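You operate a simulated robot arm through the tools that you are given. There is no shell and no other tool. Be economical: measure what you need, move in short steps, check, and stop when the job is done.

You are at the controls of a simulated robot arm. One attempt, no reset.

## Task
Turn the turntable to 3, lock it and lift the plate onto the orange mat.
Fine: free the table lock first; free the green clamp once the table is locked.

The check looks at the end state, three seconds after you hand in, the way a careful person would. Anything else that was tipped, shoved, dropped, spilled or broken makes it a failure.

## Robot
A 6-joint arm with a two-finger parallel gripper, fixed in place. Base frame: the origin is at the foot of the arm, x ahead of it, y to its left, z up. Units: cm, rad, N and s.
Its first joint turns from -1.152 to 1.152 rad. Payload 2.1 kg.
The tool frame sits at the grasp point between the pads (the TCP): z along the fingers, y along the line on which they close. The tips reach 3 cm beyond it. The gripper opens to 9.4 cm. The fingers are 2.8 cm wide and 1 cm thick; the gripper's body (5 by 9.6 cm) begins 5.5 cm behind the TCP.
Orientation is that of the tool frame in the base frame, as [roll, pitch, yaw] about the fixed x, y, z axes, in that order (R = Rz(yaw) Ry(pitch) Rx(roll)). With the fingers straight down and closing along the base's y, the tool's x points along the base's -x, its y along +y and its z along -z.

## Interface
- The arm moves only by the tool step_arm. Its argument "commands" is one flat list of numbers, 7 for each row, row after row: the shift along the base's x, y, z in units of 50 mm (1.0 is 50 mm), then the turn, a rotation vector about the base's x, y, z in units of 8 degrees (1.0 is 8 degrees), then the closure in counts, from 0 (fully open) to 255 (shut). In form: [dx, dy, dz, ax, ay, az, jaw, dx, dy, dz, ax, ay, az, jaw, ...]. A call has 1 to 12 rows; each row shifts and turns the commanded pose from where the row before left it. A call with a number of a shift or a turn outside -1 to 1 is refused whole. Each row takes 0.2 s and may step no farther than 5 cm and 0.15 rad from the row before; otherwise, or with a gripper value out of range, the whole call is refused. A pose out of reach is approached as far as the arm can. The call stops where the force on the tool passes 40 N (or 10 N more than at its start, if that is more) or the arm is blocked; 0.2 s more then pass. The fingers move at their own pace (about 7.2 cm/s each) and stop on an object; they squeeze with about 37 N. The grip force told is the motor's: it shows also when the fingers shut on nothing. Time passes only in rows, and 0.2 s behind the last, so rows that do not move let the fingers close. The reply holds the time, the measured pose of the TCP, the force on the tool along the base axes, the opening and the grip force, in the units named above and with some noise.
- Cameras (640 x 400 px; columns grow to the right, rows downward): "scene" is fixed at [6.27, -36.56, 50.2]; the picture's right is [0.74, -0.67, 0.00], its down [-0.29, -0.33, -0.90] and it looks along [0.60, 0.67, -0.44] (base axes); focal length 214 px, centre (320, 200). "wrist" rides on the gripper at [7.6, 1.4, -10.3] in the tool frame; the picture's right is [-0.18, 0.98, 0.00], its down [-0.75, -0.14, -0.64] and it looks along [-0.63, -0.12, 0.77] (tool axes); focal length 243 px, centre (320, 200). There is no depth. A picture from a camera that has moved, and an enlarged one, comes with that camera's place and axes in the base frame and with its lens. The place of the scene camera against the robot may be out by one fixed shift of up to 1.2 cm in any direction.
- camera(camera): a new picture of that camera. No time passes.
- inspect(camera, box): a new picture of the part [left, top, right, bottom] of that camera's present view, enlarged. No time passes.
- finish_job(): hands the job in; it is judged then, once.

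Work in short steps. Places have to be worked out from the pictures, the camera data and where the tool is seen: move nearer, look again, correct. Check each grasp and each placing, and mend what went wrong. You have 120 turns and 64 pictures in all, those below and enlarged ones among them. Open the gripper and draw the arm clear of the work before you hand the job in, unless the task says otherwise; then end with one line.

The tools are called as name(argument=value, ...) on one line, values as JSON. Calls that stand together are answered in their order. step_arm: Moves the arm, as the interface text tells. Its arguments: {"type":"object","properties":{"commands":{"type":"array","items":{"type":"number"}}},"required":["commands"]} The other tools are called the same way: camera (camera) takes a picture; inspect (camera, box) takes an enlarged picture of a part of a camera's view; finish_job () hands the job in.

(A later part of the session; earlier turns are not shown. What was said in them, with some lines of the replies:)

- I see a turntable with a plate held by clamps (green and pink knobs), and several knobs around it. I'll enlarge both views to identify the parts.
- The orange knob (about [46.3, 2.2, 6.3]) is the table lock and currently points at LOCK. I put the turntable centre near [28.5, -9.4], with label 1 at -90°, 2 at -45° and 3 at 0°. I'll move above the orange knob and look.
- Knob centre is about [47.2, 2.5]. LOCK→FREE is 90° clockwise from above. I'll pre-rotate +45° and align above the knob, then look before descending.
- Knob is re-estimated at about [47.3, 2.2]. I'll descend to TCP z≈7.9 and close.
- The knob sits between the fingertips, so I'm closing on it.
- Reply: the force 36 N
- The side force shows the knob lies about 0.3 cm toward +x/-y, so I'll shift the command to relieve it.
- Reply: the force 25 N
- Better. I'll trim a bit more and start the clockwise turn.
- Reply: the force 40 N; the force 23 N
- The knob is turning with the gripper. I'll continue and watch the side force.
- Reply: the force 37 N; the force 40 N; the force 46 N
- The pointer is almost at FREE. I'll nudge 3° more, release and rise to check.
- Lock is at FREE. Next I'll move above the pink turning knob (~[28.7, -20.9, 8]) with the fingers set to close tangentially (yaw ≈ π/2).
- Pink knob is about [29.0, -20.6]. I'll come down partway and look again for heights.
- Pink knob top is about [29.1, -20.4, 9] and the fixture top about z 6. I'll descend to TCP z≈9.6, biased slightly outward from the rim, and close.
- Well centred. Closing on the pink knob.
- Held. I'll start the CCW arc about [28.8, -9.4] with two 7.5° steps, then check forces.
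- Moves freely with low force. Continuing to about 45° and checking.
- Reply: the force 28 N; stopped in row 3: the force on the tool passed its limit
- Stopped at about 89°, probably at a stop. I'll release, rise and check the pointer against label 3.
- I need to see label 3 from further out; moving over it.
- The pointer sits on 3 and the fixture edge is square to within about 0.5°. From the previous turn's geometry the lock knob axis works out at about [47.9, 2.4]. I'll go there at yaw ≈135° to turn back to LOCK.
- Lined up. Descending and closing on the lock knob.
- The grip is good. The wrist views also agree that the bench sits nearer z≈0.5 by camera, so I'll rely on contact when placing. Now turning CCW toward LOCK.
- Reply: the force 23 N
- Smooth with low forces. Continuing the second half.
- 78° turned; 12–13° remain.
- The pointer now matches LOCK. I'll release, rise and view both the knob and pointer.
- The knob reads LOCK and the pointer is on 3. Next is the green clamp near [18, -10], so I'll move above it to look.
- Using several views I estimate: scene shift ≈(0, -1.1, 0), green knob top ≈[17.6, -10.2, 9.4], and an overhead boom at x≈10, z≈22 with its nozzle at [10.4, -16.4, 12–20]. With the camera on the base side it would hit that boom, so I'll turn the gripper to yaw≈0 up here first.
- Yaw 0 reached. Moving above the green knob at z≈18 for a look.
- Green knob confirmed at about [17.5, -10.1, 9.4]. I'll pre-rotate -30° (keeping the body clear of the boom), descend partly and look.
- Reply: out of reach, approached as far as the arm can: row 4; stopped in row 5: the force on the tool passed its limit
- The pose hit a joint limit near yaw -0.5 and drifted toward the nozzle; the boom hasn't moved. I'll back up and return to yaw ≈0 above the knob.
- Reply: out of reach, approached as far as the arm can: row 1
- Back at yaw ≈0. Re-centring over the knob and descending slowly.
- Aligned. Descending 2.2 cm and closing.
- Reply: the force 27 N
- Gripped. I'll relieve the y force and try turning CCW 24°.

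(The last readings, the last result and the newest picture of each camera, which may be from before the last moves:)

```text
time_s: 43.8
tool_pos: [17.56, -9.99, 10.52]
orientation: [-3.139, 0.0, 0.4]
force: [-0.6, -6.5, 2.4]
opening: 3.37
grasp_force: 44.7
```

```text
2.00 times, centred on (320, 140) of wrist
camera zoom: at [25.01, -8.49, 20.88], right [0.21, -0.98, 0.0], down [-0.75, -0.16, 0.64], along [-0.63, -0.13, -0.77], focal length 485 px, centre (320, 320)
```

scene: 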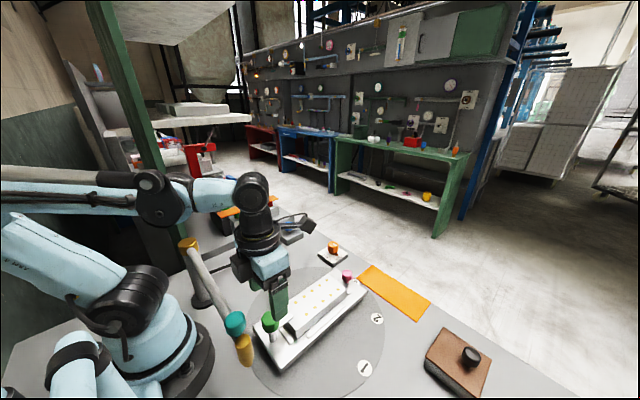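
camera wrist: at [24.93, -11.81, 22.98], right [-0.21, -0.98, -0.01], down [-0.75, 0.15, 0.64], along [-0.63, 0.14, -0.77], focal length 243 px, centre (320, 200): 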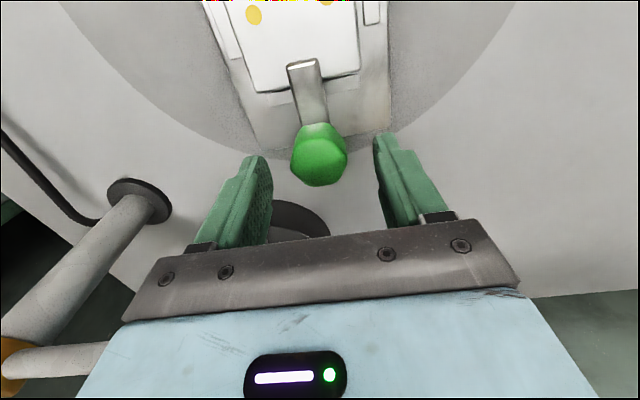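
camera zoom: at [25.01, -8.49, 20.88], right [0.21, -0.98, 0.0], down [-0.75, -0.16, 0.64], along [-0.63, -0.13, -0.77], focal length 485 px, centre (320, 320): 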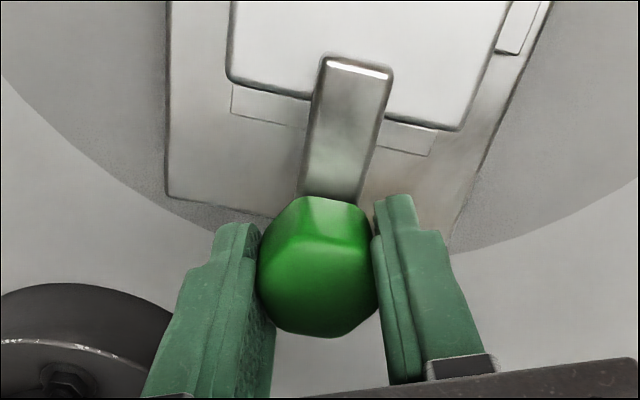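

The clamp arm stayed aligned with the fixture, so the fingers slipped and CCW seems blocked. From here I'll turn clockwise with the same grip.

step_arm(commands=[0, 0, 0, 0, 0, -0.75, 255, 0, 0, 0, 0, 0, -0.75, 255, 0, 0, 0, 0, 0, -0.75, 255, 0, 0, 0, 0, 0, -0.75, 255])

inspect(camera="wrist", box=[200, 40, 440, 240])

```text
time_s: 44.8
tool_pos: [17.44, -9.98, 10.55]
orientation: [-3.137, -0.003, -0.023]
force: [3.5, -3.9, 14.2]
opening: 3.38
grasp_force: 44.8
```

```text
2.00 times, centred on (320, 140) of wrist
camera zoom: at [24.98, -11.67, 20.89], right [-0.21, -0.98, -0.01], down [-0.75, 0.16, 0.64], along [-0.63, 0.14, -0.77], focal length 485 px, centre (320, 320)
```

zoom: 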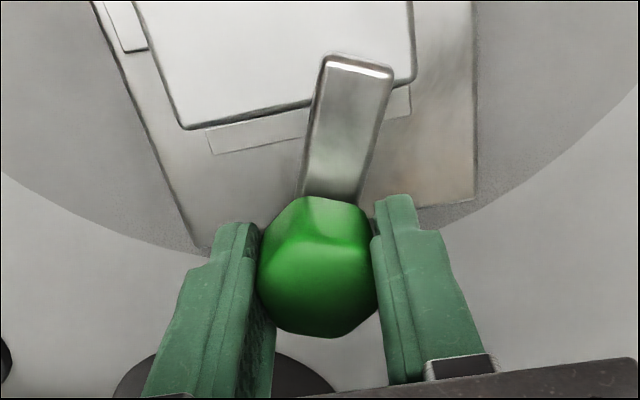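

Clockwise works: the arm swung toward -y by 24°. I'll open, rotate back to yaw ≈+0.6, regrip and turn more.

step_arm(commands=[0, 0, 0, 0, 0, 0, 80, 0, 0, 0, 0, 0, 0, 80, 0, 0, 0, 0, 0, 0.9, 80, 0, 0, 0, 0, 0, 0.9, 80, 0, 0, 0, 0, 0, 0.9, 80, 0, 0, 0, 0, 0, 0.9, 80, 0, 0, 0, 0, 0, 0.9, 80, 0, 0, 0, 0, 0, 0, 255, 0, 0, 0, 0, 0, 0, 255, 0, 0, 0, 0, 0, 0, 255])

step_arm(commands=[0, 0, 0, 0, 0, -0.75, 255, 0, 0, 0, 0, 0, -0.75, 255, 0, 0, 0, 0, 0, -0.75, 255, 0, 0, 0, 0, 0, -0.75, 255, 0, 0, 0, 0, 0, -0.75, 255, 0, 0, 0, 0, 0, -0.75, 255])

inspect(camera="wrist", box=[200, 40, 440, 240])

```text
time_s: 47.0
tool_pos: [17.37, -9.84, 10.55]
orientation: [-3.137, -0.003, 0.604]
force: [5.2, -2.4, -3.9]
opening: 3.36
grasp_force: 45.1
```

```text
time_s: 48.4
tool_pos: [17.43, -9.85, 10.51]
orientation: [-3.136, -0.002, -0.024]
force: [7.7, -0.2, 0.3]
opening: 3.32
grasp_force: 44.8
```

```text
2.00 times, centred on (320, 140) of wrist
camera zoom: at [24.96, -11.65, 20.89], right [-0.21, -0.98, -0.01], down [-0.75, 0.16, 0.64], along [-0.63, 0.14, -0.77], focal length 485 px, centre (320, 320)
```

zoom: 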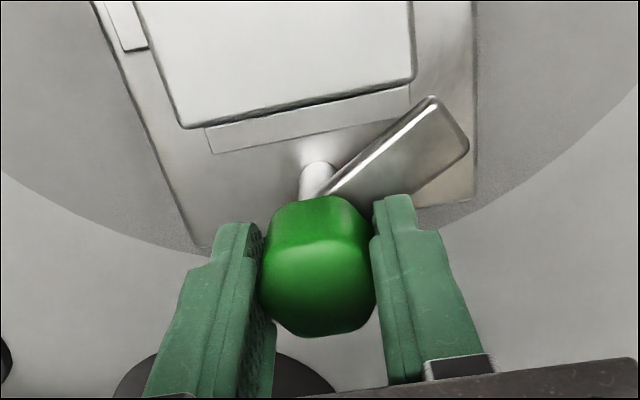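

The arm is clear of the plate (~60°). I'll turn a further 16° within this grip.

step_arm(commands=[0, 0, 0, 0, 0, -0.7, 255, 0, 0, 0, 0, 0, -0.7, 255, 0, 0, 0, 0, 0, -0.6, 255])

inspect(camera="scene", box=[200, 250, 360, 370])

```text
time_s: 49.1
tool_pos: [17.56, -9.91, 10.46]
orientation: [-3.135, -0.003, -0.302]
force: [2.0, 2.8, 8.7]
opening: 3.33
grasp_force: 44.7
```

```text
3.33 times, centred on (280, 310) of scene
camera zoom: at [6.27, -36.55, 50.2], right [0.74, -0.67, 0.0], down [-0.29, -0.33, -0.9], along [0.6, 0.67, -0.44], focal length 715 px, centre (453, -167)
```

zoom: 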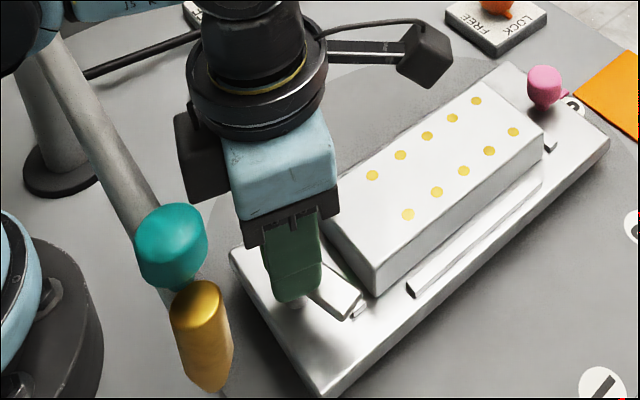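

The arm is about 75° off. One more regrip, 0.3 cm higher to clear the lever, to bring it to ~90°.

step_arm(commands=[0, 0, 0, 0, 0, 0, 80, 0, 0, 0, 0, 0, 0, 80, 0, 0, 0.06, 0, 0, 0.8, 80, 0, 0, 0, 0, 0, 0.8, 80, 0, 0, 0, 0, 0, 0.8, 80, 0, 0, 0, 0, 0, 0, 255, 0, 0, 0, 0, 0, 0, 255, 0, 0, 0, 0, 0, 0, 255, 0, 0, 0, 0, 0, -0.7, 255, 0, 0, 0, 0, 0, -0.7, 255, 0, 0, 0, 0, 0, -0.5, 255])

step_arm(commands=[0, 0, 0, 0, 0, 0, 80, 0, 0, 0, 0, 0, 0, 80, 0, 0, 0, 0, 0, 0, 80, 0, 0, 0.5, 0, 0, 0, 80, 0, 0, 0.7, 0, 0, 0.5, 80, 0.2, 0, 0.7, 0, 0, 0.5, 80, 0.4, 0, 0.5, 0, 0, 0.5, 80])

camera(camera="wrist")

inspect(camera="scene", box=[240, 250, 400, 370])

```text
time_s: 51.5
tool_pos: [17.45, -9.89, 10.89]
orientation: [-3.137, -0.002, -0.231]
force: [4.9, -0.2, 10.8]
opening: 3.32
grasp_force: 44.7
```

```text
time_s: 53.1
tool_pos: [20.47, -9.87, 23.01]
orientation: [-3.138, -0.002, -0.02]
force: [-0.1, 0.8, -0.1]
opening: 6.43
grasp_force: 0.0
```

```text
21 pictures are left
camera wrist: at [27.99, -11.64, 33.28], right [-0.21, -0.98, -0.01], down [-0.75, 0.15, 0.64], along [-0.63, 0.14, -0.77], focal length 243 px, centre (320, 200)
```

wrist: 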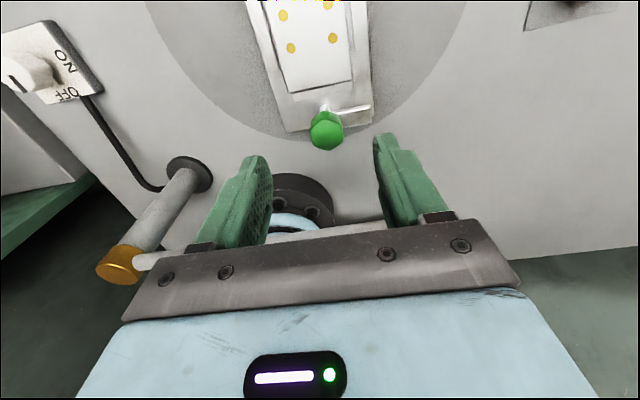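

```text
3.33 times, centred on (320, 310) of scene
camera zoom: at [6.27, -36.55, 50.2], right [0.74, -0.67, 0.0], down [-0.29, -0.33, -0.9], along [0.6, 0.67, -0.44], focal length 715 px, centre (320, -167)
```

zoom: 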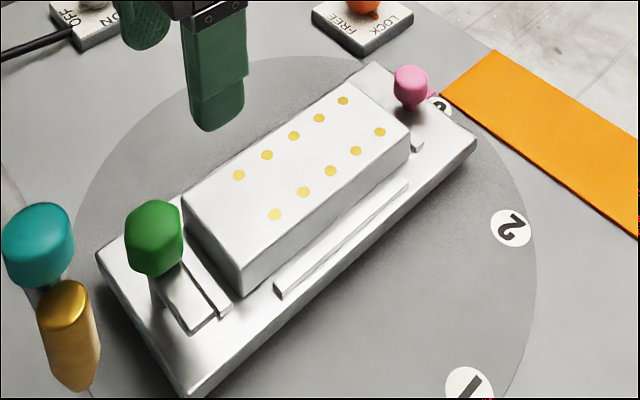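

The clamp arm is 90° off the plate. I put the plate at about x 22–37, y -13.3…-6.9, top z≈6.5, centre [29.5, -10.1]. The orange mat centre is about [50.2, -18.6] with its long side along y. Moving over the plate centre, fully open.

step_arm(commands=[0.45, -0.01, 0, 0, 0, 0, 0, 0.45, -0.01, 0, 0, 0, 0, 0, 0.45, -0.01, -0.3, 0, 0, 0, 0, 0.45, -0.01, -0.5, 0, 0, 0, 0, 0, 0, -0.6, 0, 0, 0, 0, 0, 0, -0.4, 0, 0, 0.15, 0])

camera(camera="wrist")

inspect(camera="scene", box=[240, 230, 400, 350])

```text
time_s: 54.5
tool_pos: [29.33, -10.17, 13.86]
orientation: [-3.137, -0.002, -0.002]
force: [0.3, 0.2, -1.3]
opening: 9.39
grasp_force: 0.0
```

```text
19 pictures are left
camera wrist: at [36.94, -11.68, 24.13], right [-0.19, -0.98, -0.01], down [-0.75, 0.14, 0.64], along [-0.63, 0.12, -0.77], focal length 243 px, centre (320, 200)
```

wrist: 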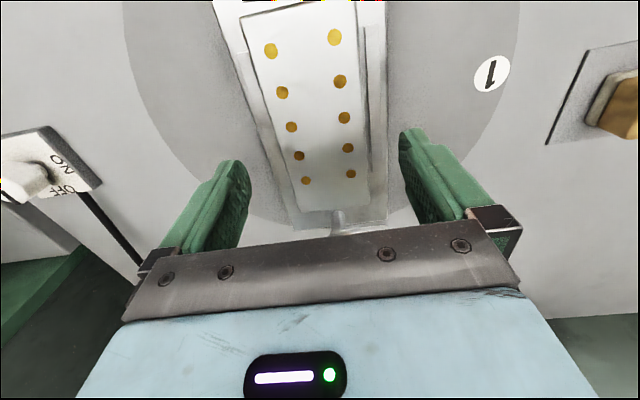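

```text
3.33 times, centred on (320, 290) of scene
camera zoom: at [6.27, -36.56, 50.2], right [0.74, -0.67, 0.0], down [-0.29, -0.33, -0.9], along [0.6, 0.67, -0.44], focal length 715 px, centre (320, -100)
```

zoom: 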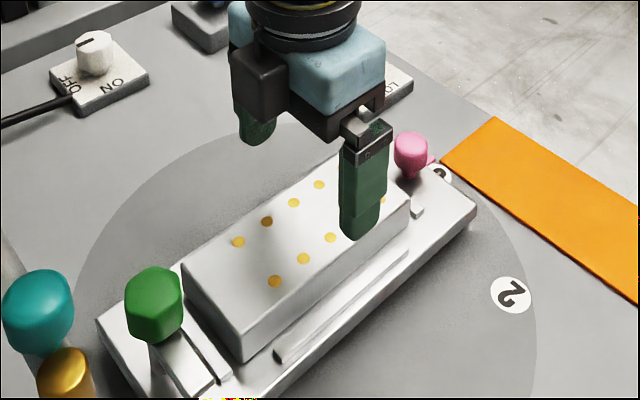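

The plate is centred between the fingers. Descending to TCP z≈7.5 and gripping.

step_arm(commands=[-0.03, 0, -0.5, 0, 0, 0, 0, 0, 0, -0.45, 0, 0, 0, 0, 0, 0, -0.31, 0, 0, 0, 0, 0, 0, 0, 0, 0, 0, 0])

inspect(camera="wrist", box=[160, 40, 480, 240])

inspect(camera="scene", box=[260, 240, 400, 345])

```text
time_s: 55.5
tool_pos: [29.21, -10.15, 7.58]
orientation: [-3.136, -0.002, -0.003]
force: [0.0, 0.2, -0.7]
opening: 9.41
grasp_force: 0.0
```

```text
2.00 times, centred on (320, 140) of wrist
camera zoom: at [36.84, -11.75, 17.85], right [-0.19, -0.98, -0.01], down [-0.75, 0.14, 0.64], along [-0.63, 0.12, -0.77], focal length 485 px, centre (320, 320)
```

zoom: 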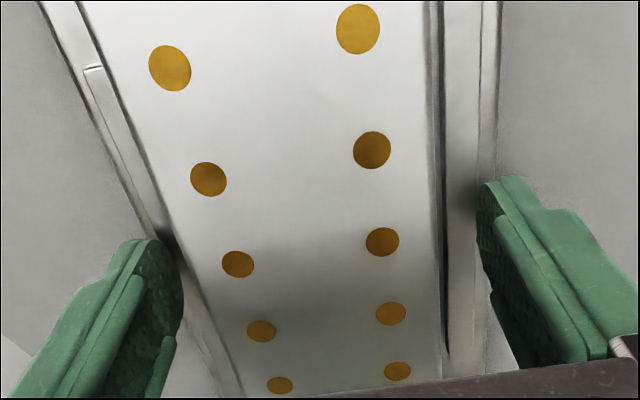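

```text
3.81 times, centred on (330, 292) of scene
camera zoom: at [6.27, -36.56, 50.2], right [0.74, -0.67, 0.0], down [-0.29, -0.33, -0.9], along [0.6, 0.67, -0.44], focal length 817 px, centre (282, -152)
```

zoom: 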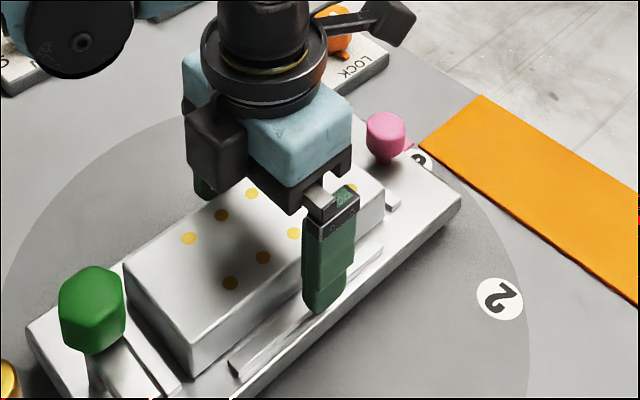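

I'll raise 0.3 cm to be sure the tips pass above the rails, then close.

step_arm(commands=[0, 0, 0.06, 0, 0, 0, 0, 0, 0, 0, 0, 0, 0, 255, 0, 0, 0, 0, 0, 0, 255, 0, 0, 0, 0, 0, 0, 255, 0, 0, 0, 0, 0, 0, 255])

inspect(camera="wrist", box=[160, 40, 480, 240])

```text
time_s: 56.8
tool_pos: [29.38, -10.29, 7.92]
orientation: [-3.136, -0.002, -0.002]
force: [1.2, 0.2, 0.0]
opening: 6.99
grasp_force: 37.3
```

```text
2.00 times, centred on (320, 140) of wrist
camera zoom: at [36.86, -11.75, 18.16], right [-0.19, -0.98, -0.01], down [-0.75, 0.14, 0.64], along [-0.63, 0.12, -0.77], focal length 485 px, centre (320, 320)
```

zoom: 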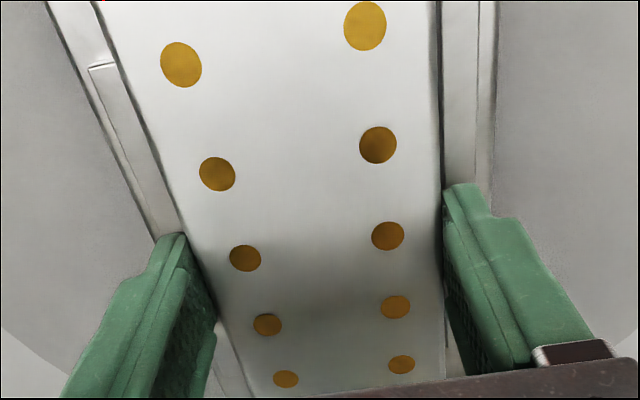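

The plate is held at 7.0 cm width. Lifting slowly.

step_arm(commands=[0, 0, 0.1, 0, 0, 0, 255, 0, 0, 0.2, 0, 0, 0, 255, 0, 0, 0.3, 0, 0, 0, 255, 0, 0, 0.4, 0, 0, 0, 255])

camera(camera="scene")

```text
time_s: 57.8
tool_pos: [29.11, -10.11, 12.82]
orientation: [-3.137, -0.001, -0.001]
force: [-0.9, -0.3, -6.0]
opening: 6.97
grasp_force: 37.9
```

```text
14 pictures are left
```

scene: 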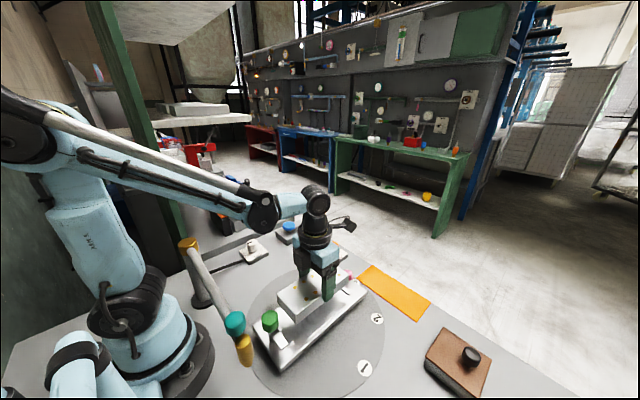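

The plate is lifted cleanly (~0.6 kg). Raising, then carrying to the mat with a +90° turn.

step_arm(commands=[0, 0, 0.4, 0, 0, 0, 255, 0, 0, 0.5, 0, 0, 0, 255, 0, 0, 0.5, 0, 0, 0, 255])

step_arm(commands=[0.352, -0.142, 0, 0, 0, 0.9375, 255, 0.352, -0.142, 0, 0, 0, 0.9375, 255, 0.352, -0.142, 0, 0, 0, 0.9375, 255, 0.352, -0.142, 0, 0, 0, 0.9375, 255, 0.352, -0.142, 0, 0, 0, 0.9375, 255, 0.352, -0.142, 0, 0, 0, 0.9375, 255, 0.352, -0.142, 0, 0, 0, 0.9375, 255, 0.352, -0.142, 0, 0, 0, 0.9375, 255, 0.352, -0.142, 0, 0, 0, 0.9375, 255, 0.352, -0.142, 0, 0, 0, 0.9375, 255, 0.352, -0.142, 0, 0, 0, 0.9375, 255, 0.352, -0.142, 0, 0, 0, 0.9375, 255])

camera(camera="wrist")

camera(camera="scene")

```text
time_s: 58.5
tool_pos: [29.31, -10.26, 19.85]
orientation: [-3.136, -0.001, 0.0]
force: [0.8, 0.4, -6.3]
opening: 6.95
grasp_force: 37.2
```

```text
time_s: 61.1
tool_pos: [50.43, -18.71, 19.91]
orientation: [-3.137, -0.001, 1.572]
force: [-0.4, 0.4, -6.9]
opening: 6.97
grasp_force: 36.8
```

```text
13 pictures are left
camera wrist: at [51.88, -11.12, 30.19], right [0.98, -0.18, -0.01], down [-0.14, -0.76, 0.64], along [-0.12, -0.63, -0.77], focal length 243 px, centre (320, 200)
```

wrist: 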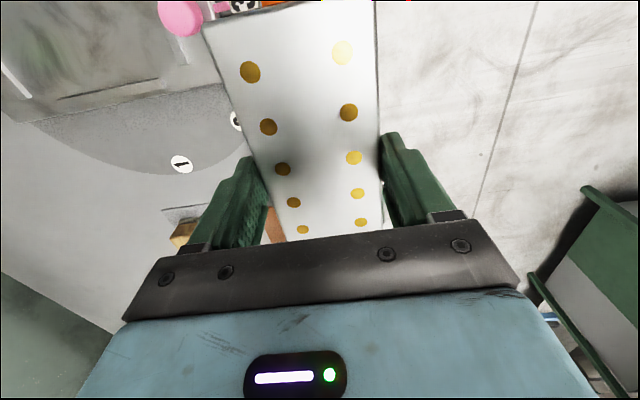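

```text
12 pictures are left
```

scene: 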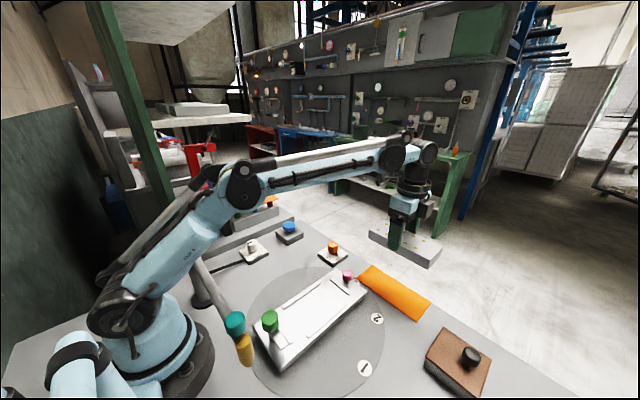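

Plate is over the mat with its long side along y. My mat estimates converge on about [50.3, -18.9]. Lowering to z≈9 first.

step_arm(commands=[-0.01, -0.03, -0.6, 0, 0, 0, 255, 0, 0, -0.6, 0, 0, 0, 255, 0, 0, -0.5, 0, 0, 0, 255, 0, 0, -0.4, 0, 0, 0, 255])

inspect(camera="scene", box=[340, 220, 460, 340])

camera(camera="wrist")

```text
time_s: 62.1
tool_pos: [50.37, -18.76, 9.29]
orientation: [-3.136, -0.002, 1.569]
force: [-0.4, -0.3, -4.9]
opening: 6.95
grasp_force: 36.9
```

```text
3.33 times, centred on (400, 280) of scene
camera zoom: at [6.27, -36.56, 50.19], right [0.74, -0.67, 0.0], down [-0.29, -0.33, -0.9], along [0.6, 0.67, -0.44], focal length 715 px, centre (53, -67)
```

zoom: 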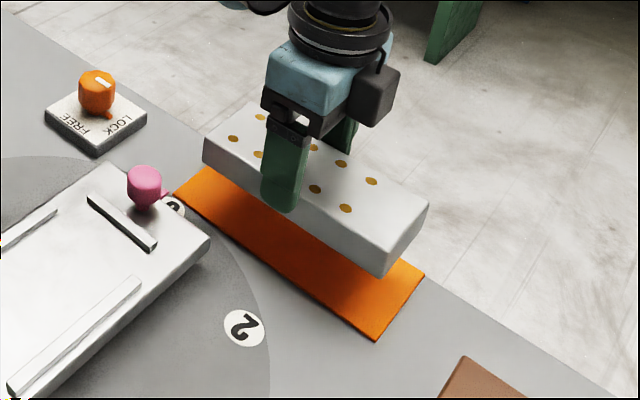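

```text
10 pictures are left
camera wrist: at [51.82, -11.24, 19.7], right [0.98, -0.19, -0.01], down [-0.14, -0.75, 0.64], along [-0.12, -0.63, -0.77], focal length 243 px, centre (320, 200)
```

wrist: 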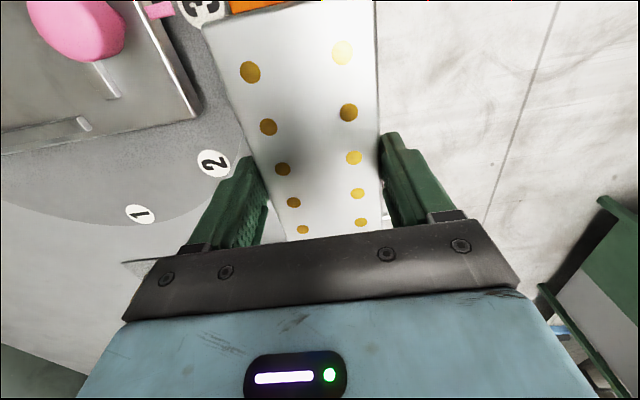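

Roughly aligned, but x margin is tight (~0.6 cm). I'll lower to just above the mat and measure again with less parallax.

step_arm(commands=[0, -0.01, -0.2, 0, 0, 0, 255, 0, 0, -0.2, 0, 0, 0, 255, 0, 0, -0.16, 0, 0, 0, 255, 0, 0, 0, 0, 0, 0, 255])

inspect(camera="scene", box=[340, 230, 460, 340])

```text
time_s: 63.1
tool_pos: [50.32, -18.92, 6.61]
orientation: [-3.137, -0.003, 1.568]
force: [0.4, 0.2, -6.4]
opening: 6.95
grasp_force: 36.9
```

```text
3.64 times, centred on (400, 285) of scene
camera zoom: at [6.27, -36.56, 50.19], right [0.74, -0.67, 0.0], down [-0.29, -0.33, -0.9], along [0.6, 0.67, -0.44], focal length 780 px, centre (29, -109)
```

zoom: 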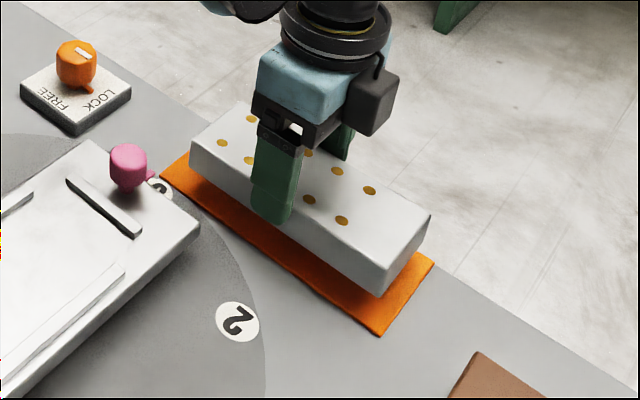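

Still above the mat. Lowering gently in small rows, watching the vertical force.

step_arm(commands=[0.01, 0, -0.06, 0, 0, 0, 255, 0, 0, -0.06, 0, 0, 0, 255, 0, 0, -0.06, 0, 0, 0, 255, 0, 0, -0.04, 0, 0, 0, 255])

inspect(camera="scene", box=[340, 230, 460, 340])

```text
time_s: 64.2
tool_pos: [50.43, -18.79, 5.47]
orientation: [-3.136, -0.001, 1.569]
force: [0.0, 0.4, -5.4]
opening: 6.96
grasp_force: 36.6
```

```text
3.64 times, centred on (400, 285) of scene
camera zoom: at [6.27, -36.56, 50.19], right [0.74, -0.67, 0.0], down [-0.29, -0.33, -0.9], along [0.6, 0.67, -0.44], focal length 780 px, centre (29, -109)
```

zoom: 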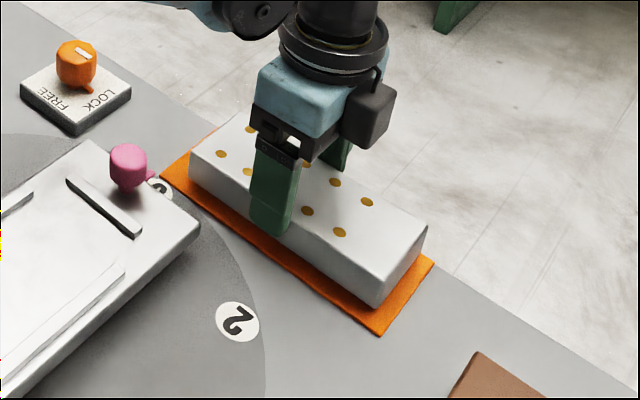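

Looks well inside the mat outline. Continuing down until contact.

step_arm(commands=[0, 0, -0.05, 0, 0, 0, 255, 0, 0, -0.05, 0, 0, 0, 255, 0, 0, -0.05, 0, 0, 0, 255])

```text
time_s: 65.0
tool_pos: [50.45, -18.8, 4.78]
orientation: [-3.137, -0.001, 1.57]
force: [-3.6, 0.0, 13.4]
opening: 6.95
grasp_force: 36.7
```

Contact made (vertical force +13 N). Checking alignment before release.

inspect(camera="scene", box=[350, 240, 450, 335])

```text
4.21 times, centred on (400, 288) of scene
camera zoom: at [6.26, -36.55, 50.2], right [0.74, -0.67, 0.0], down [-0.29, -0.33, -0.9], along [0.6, 0.67, -0.44], focal length 903 px, centre (-17, -168)
```

zoom: 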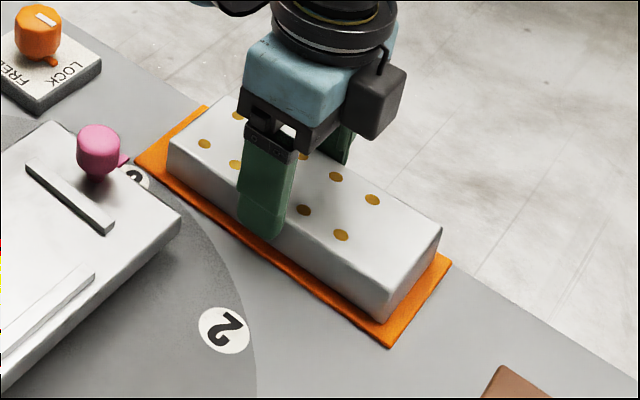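

Plate sits fully on the mat. Releasing and rising straight up.

step_arm(commands=[0, 0, 0, 0, 0, 0, 25, 0, 0, 0, 0, 0, 0, 25, 0, 0, 0, 0, 0, 0, 25, 0, 0, 0.2, 0, 0, 0, 25, 0, 0, 0.5, 0, 0, 0, 25, 0, 0, 0.8, 0, 0, 0, 25, 0, 0, 0.8, 0, 0, 0, 25, -0.5, 0.3, 0.6, 0, 0, 0, 0, -0.7, 0.5, 0.3, 0, 0, 0, 0, -0.7, 0.5, 0.2, 0, 0, 0, 0])

camera(camera="scene")

inspect(camera="scene", box=[240, 230, 440, 360])

```text
time_s: 67.2
tool_pos: [40.8, -12.46, 21.7]
orientation: [-3.138, -0.002, 1.569]
force: [-0.1, -0.1, -0.1]
opening: 9.39
grasp_force: 0.1
```

```text
6 pictures are left
```

scene: 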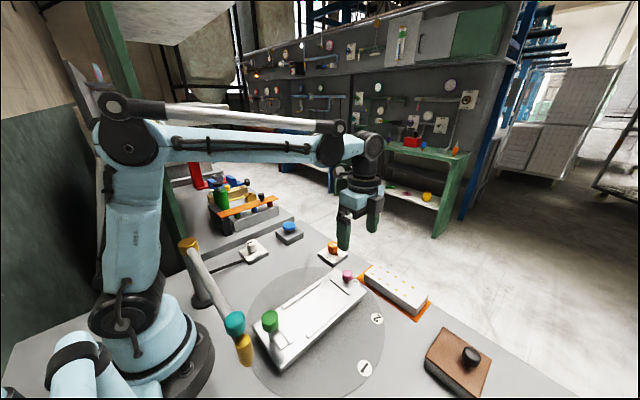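

```text
3.08 times, centred on (340, 295) of scene
camera zoom: at [6.27, -36.56, 50.2], right [0.74, -0.67, 0.0], down [-0.29, -0.33, -0.9], along [0.6, 0.67, -0.44], focal length 660 px, centre (258, -92)
```

zoom: 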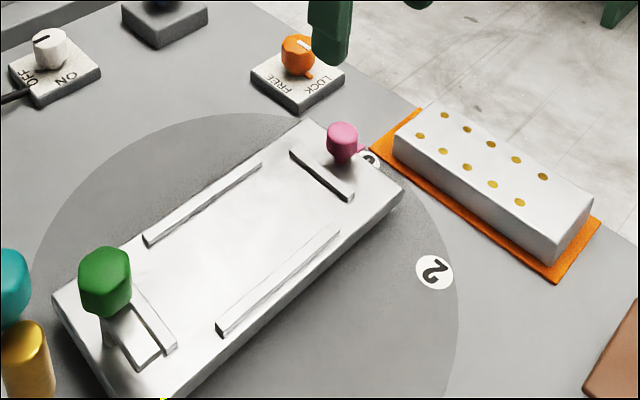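

Plate rests on the mat, lock on LOCK, pointer at 3, clamp open. A wrist view will check the far edge of the mat.

step_arm(commands=[-0.3, 0.6, 0.6, 0, 0, 0, 0, -0.3, 0.6, 0.6, 0, 0, 0, 0, 0, 0.4, 0.4, 0, 0, 0, 0])

camera(camera="wrist")

```text
time_s: 68.0
tool_pos: [37.92, -4.28, 29.71]
orientation: [-3.136, -0.003, 1.567]
force: [0.6, -0.6, -0.6]
opening: 9.41
grasp_force: 0.0
```

```text
4 pictures are left
camera wrist: at [39.29, 3.23, 40.03], right [0.98, -0.19, -0.01], down [-0.14, -0.75, 0.64], along [-0.12, -0.63, -0.77], focal length 243 px, centre (320, 200)
```

wrist: 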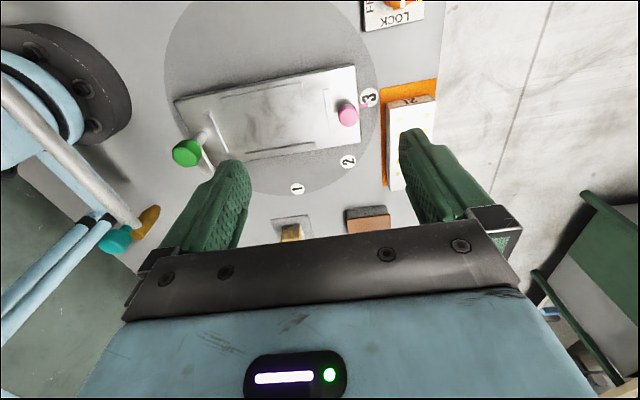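

The plate lies within the mat and everything else stands as it should. The gripper is open and clear, so I'm handing in.

finish_job()

```text
The job is handed in.
```

I turned the table to 3, set the lock to LOCK, swung the green clamp clear and set the plate on the orange mat. In the last pictures the plate sits inside the mat and nothing else looks moved. The pointer reads on 3, within about 1° by my measurement.
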